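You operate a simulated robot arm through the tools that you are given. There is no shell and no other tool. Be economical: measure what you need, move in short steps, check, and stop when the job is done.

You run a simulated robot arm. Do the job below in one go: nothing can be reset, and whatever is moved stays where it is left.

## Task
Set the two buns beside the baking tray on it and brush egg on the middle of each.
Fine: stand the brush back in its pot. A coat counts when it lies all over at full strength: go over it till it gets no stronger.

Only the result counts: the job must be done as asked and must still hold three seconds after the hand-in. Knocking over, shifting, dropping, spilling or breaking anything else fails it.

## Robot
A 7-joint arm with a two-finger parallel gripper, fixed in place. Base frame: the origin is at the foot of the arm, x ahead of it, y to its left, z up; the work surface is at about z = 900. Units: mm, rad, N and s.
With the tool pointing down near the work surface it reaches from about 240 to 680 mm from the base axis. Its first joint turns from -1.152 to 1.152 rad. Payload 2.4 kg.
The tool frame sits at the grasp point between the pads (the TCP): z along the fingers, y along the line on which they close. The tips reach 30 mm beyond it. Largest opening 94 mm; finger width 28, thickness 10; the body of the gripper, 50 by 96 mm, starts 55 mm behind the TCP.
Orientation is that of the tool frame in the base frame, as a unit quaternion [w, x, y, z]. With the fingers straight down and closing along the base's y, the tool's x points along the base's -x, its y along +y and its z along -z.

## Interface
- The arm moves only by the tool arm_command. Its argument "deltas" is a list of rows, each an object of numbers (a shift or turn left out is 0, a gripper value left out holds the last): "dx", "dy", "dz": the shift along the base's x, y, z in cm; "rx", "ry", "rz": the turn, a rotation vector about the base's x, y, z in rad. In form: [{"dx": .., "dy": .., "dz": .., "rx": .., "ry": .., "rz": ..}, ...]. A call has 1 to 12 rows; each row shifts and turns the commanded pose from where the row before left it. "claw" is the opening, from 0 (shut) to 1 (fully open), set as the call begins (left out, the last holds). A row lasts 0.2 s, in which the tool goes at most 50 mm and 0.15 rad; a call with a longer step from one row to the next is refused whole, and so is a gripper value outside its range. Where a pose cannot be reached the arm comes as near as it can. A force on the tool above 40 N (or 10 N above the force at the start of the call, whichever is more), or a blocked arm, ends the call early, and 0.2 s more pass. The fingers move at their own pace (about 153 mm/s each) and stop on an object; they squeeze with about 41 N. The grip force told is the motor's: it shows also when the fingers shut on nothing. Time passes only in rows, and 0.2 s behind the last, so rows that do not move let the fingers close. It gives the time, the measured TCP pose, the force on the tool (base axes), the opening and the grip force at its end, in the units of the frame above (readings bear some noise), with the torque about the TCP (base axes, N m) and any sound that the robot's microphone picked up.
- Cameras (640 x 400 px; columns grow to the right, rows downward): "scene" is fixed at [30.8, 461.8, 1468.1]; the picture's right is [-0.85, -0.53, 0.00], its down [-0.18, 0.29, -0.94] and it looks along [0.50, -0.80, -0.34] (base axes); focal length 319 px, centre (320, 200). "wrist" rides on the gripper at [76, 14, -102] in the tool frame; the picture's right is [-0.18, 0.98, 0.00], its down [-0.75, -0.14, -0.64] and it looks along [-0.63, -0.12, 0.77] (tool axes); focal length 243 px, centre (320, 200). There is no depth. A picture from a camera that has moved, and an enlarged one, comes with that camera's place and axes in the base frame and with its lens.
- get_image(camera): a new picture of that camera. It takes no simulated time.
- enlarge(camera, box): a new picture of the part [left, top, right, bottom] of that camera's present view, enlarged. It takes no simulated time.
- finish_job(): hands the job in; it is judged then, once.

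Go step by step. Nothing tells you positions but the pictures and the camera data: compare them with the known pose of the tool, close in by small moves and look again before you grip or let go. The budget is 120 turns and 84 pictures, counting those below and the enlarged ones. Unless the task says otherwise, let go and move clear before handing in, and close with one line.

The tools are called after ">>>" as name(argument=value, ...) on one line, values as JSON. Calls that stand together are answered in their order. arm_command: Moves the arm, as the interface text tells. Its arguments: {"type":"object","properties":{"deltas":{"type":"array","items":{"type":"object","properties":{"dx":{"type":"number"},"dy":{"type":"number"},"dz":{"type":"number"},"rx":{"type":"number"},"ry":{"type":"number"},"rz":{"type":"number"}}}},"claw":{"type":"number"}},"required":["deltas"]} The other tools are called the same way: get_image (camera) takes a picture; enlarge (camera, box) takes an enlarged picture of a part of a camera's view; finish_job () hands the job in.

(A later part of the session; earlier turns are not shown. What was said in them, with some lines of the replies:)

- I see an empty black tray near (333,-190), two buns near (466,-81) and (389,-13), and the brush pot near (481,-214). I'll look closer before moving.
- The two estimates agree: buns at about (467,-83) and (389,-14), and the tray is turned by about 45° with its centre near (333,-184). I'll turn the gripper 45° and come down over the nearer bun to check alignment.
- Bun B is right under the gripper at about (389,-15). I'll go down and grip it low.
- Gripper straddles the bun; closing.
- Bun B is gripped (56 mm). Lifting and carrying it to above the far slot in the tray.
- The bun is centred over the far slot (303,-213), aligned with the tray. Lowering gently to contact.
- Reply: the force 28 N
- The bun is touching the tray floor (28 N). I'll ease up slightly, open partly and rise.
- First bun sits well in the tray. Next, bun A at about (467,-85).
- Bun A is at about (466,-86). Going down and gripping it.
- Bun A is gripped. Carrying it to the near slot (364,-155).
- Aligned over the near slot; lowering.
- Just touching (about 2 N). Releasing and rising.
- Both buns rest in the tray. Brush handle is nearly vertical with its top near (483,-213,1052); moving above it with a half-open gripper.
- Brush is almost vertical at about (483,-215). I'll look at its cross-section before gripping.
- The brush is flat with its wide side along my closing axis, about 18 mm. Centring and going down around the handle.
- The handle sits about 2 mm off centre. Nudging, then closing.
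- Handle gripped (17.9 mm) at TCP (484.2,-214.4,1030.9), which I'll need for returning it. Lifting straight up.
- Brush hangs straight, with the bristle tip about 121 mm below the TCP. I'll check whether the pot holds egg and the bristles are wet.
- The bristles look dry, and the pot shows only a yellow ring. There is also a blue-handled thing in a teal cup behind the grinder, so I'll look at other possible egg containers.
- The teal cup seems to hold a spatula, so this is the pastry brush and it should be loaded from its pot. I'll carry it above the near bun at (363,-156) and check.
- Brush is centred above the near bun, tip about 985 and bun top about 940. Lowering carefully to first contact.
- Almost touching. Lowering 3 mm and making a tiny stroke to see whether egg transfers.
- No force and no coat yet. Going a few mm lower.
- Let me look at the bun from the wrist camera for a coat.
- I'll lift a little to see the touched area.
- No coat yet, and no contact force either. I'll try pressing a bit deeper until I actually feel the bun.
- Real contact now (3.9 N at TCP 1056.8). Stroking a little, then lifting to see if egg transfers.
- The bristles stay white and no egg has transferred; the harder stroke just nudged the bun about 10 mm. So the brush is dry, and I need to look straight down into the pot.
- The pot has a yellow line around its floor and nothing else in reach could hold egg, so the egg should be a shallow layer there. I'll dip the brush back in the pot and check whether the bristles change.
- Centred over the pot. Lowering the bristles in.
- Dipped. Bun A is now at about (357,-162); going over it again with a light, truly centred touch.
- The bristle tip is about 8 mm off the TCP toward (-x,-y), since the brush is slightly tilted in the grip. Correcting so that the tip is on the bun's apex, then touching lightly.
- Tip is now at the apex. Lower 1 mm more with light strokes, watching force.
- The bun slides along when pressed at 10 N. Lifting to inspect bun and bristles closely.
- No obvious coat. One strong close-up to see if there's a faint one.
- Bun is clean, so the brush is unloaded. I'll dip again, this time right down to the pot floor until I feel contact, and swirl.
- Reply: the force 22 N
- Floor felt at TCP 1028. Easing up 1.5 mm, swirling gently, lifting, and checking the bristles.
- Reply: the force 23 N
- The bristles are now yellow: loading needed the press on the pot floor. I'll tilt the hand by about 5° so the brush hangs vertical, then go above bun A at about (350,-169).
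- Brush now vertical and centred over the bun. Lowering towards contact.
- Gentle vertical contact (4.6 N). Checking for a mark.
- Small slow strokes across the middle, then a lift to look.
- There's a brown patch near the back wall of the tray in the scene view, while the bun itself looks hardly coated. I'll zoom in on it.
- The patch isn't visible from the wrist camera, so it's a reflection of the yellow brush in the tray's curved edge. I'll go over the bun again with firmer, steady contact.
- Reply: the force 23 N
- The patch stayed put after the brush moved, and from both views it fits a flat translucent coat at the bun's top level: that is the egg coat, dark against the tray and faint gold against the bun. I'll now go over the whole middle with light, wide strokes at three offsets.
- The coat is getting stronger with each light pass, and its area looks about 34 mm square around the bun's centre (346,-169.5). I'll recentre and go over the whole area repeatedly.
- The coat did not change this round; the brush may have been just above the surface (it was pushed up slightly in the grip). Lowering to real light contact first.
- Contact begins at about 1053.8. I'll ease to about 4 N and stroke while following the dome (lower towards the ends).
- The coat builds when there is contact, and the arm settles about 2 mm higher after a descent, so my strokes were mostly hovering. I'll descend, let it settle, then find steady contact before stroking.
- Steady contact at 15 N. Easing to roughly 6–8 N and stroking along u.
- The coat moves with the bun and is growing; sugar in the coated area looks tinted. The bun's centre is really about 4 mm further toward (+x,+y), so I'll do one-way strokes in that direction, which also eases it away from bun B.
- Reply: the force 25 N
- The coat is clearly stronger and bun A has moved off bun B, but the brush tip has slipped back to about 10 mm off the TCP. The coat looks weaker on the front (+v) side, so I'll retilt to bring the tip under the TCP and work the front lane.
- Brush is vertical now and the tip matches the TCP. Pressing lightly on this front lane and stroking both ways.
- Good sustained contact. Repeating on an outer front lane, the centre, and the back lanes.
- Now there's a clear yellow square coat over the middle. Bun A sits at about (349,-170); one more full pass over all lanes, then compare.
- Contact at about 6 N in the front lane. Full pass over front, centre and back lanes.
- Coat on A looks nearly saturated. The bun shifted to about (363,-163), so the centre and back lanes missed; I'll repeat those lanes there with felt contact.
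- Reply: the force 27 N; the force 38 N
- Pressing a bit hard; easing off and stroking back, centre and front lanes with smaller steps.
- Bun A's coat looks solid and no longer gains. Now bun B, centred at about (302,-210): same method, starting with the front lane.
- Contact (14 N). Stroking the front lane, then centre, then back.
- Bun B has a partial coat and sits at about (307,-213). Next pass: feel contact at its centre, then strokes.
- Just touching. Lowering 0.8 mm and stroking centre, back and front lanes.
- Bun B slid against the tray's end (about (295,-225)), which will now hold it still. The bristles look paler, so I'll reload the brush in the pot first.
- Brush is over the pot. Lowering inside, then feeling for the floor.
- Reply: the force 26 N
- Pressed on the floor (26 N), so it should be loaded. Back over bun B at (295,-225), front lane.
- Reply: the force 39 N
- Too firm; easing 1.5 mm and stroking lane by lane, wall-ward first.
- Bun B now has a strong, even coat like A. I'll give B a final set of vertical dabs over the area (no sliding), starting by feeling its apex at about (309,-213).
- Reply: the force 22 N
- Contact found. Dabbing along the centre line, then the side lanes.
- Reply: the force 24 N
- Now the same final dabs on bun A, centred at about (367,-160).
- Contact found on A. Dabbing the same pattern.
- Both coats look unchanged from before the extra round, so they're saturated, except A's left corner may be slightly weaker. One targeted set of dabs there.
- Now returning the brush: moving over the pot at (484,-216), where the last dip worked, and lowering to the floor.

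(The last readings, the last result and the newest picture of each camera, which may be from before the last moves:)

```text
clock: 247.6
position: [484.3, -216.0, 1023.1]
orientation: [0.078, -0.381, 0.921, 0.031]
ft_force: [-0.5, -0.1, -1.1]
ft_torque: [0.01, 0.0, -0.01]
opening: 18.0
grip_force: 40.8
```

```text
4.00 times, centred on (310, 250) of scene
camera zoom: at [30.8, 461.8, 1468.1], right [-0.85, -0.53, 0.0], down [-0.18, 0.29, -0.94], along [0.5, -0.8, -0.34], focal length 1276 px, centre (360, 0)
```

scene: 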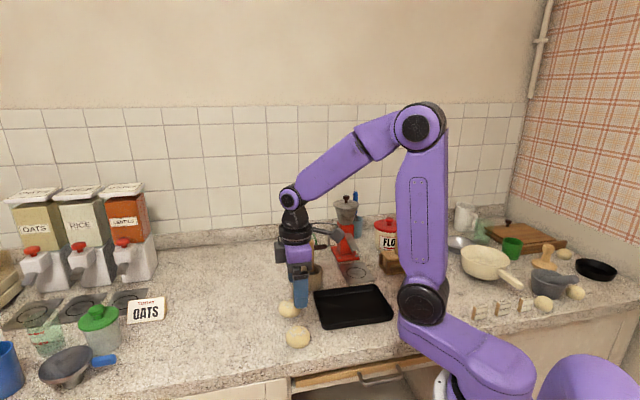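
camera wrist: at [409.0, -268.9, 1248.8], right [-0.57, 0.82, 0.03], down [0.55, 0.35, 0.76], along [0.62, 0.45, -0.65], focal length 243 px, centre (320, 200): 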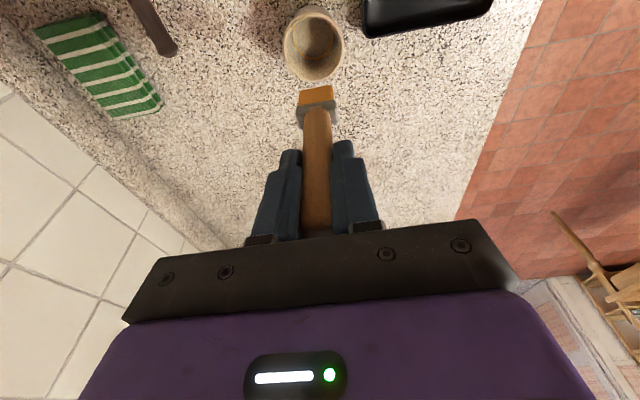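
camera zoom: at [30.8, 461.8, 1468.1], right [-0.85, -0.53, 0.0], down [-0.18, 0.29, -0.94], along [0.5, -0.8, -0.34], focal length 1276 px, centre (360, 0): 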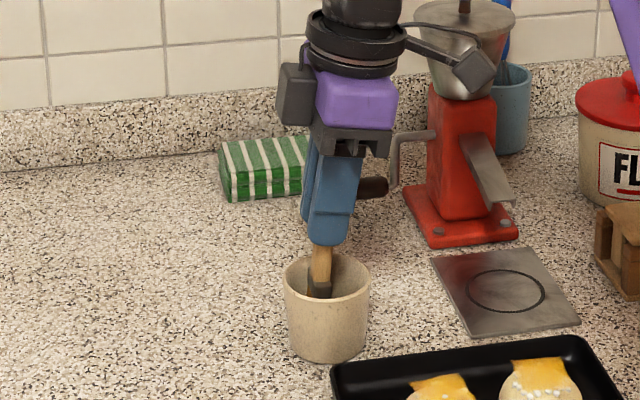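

The brush is inside the pot but leaning about 5–7° the other way. I'll undo one tilt step so it stands vertical, then lower to the floor.

>>> arm_command(deltas=[{"dz": 0.3}, {"rx": -0.059, "ry": 0.061}, {"dz": -0.15}, {"dz": -0.1}, {}, {}])

>>> arm_command(deltas=[{"dz": -0.1}, {}, {}])

>>> arm_command(deltas=[{"dz": -0.1}, {}, {}])

```text
clock: 249.0
position: [485.1, -216.1, 1025.7]
orientation: [0.04, -0.382, 0.923, 0.016]
ft_force: [0.9, 0.1, -0.2]
ft_torque: [0.0, -0.03, 0.0]
opening: 18.1
grip_force: 41.0
```

```text
clock: 249.8
position: [485.5, -216.2, 1023.7]
orientation: [0.04, -0.384, 0.922, 0.016]
ft_force: [-0.6, 0.5, -0.4]
ft_torque: [0.01, 0.03, -0.01]
opening: 18.1
grip_force: 40.9
```

```text
clock: 250.6
position: [484.0, -215.0, 1022.8]
orientation: [0.041, -0.383, 0.923, 0.016]
ft_force: [0.8, 0.0, -0.9]
ft_torque: [-0.03, 0.01, 0.02]
opening: 18.1
grip_force: 40.9
```

>>> arm_command(deltas=[{"dz": -0.12}, {}, {}])

>>> arm_command(deltas=[{"dz": -0.12}, {}, {}])

```text
clock: 251.4
position: [484.3, -215.4, 1020.3]
orientation: [0.04, -0.383, 0.923, 0.017]
ft_force: [-0.7, -0.5, 0.1]
ft_torque: [0.01, 0.01, 0.0]
opening: 18.2
grip_force: 41.0
```

```text
clock: 252.2
position: [484.5, -217.2, 1020.7]
orientation: [0.04, -0.383, 0.923, 0.015]
ft_force: [-1.2, -1.4, 2.5]
ft_torque: [-0.02, 0.02, -0.03]
opening: 18.0
grip_force: 41.3
```

The brush just touches the pot floor. Opening gently, letting it settle, then rising straight up.

>>> arm_command(deltas=[{}, {}, {}, {}], claw=0.55)

>>> arm_command(deltas=[{"dz": 1}, {"dz": 2}, {"dz": 3}, {"dz": 4}, {"dz": 4}, {"dz": 4}, {}])

>>> enlarge(camera="scene", box=[280, 220, 390, 330])

```text
clock: 253.2
position: [484.4, -215.3, 1020.5]
orientation: [0.039, -0.383, 0.923, 0.015]
ft_force: [0.1, -0.2, -0.7]
ft_torque: [0.01, -0.02, -0.02]
opening: 51.8
grip_force: 0.0
```

```text
clock: 254.8
position: [484.9, -215.5, 1201.0]
orientation: [0.04, -0.383, 0.923, 0.016]
ft_force: [-0.1, 0.6, 0.0]
ft_torque: [0.0, -0.01, -0.01]
opening: 51.4
grip_force: 0.2
```

```text
3.64 times, centred on (335, 275) of scene
camera zoom: at [30.8, 461.8, 1468.1], right [-0.85, -0.53, 0.0], down [-0.18, 0.29, -0.94], along [0.5, -0.8, -0.34], focal length 1160 px, centre (266, -73)
```

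zoom: 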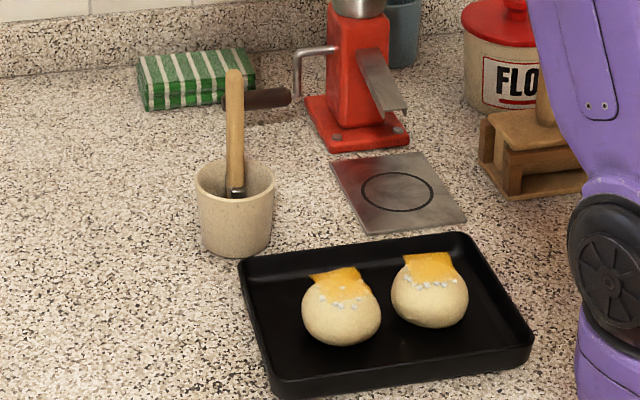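

Brush stands in its pot and both buns sit coated on the tray. Using a last close look at the coats.

>>> enlarge(camera="scene", box=[324, 275, 384, 320])

```text
8.89 times, centred on (354, 298) of scene
camera zoom: at [30.8, 461.8, 1468.1], right [-0.85, -0.53, 0.0], down [-0.18, 0.29, -0.94], along [0.5, -0.8, -0.34], focal length 2836 px, centre (18, -667)
```

zoom: 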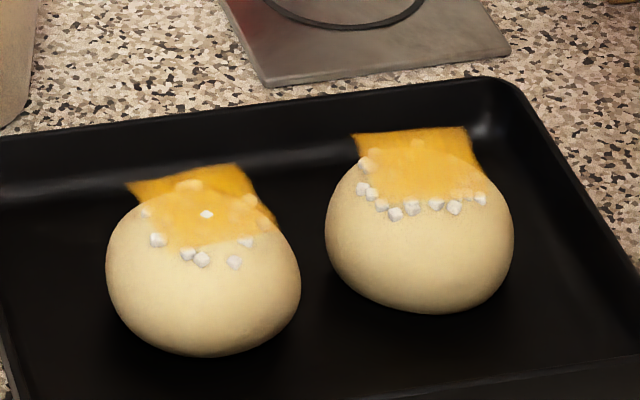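

Both buns are in the tray. Each has an egg coat that stopped getting visibly stronger over the last passes, the brush is back in its pot, and the hand is clear, so I'm handing in.

>>> finish_job()

```text
The job is handed in.
```

I set both buns on the tray, brushed egg over the middle of each, stood the brush back in its pot and handed the job in. B's coat looks even; one corner of A's may still be a touch thinner, and I couldn't see a difference after going over it again.
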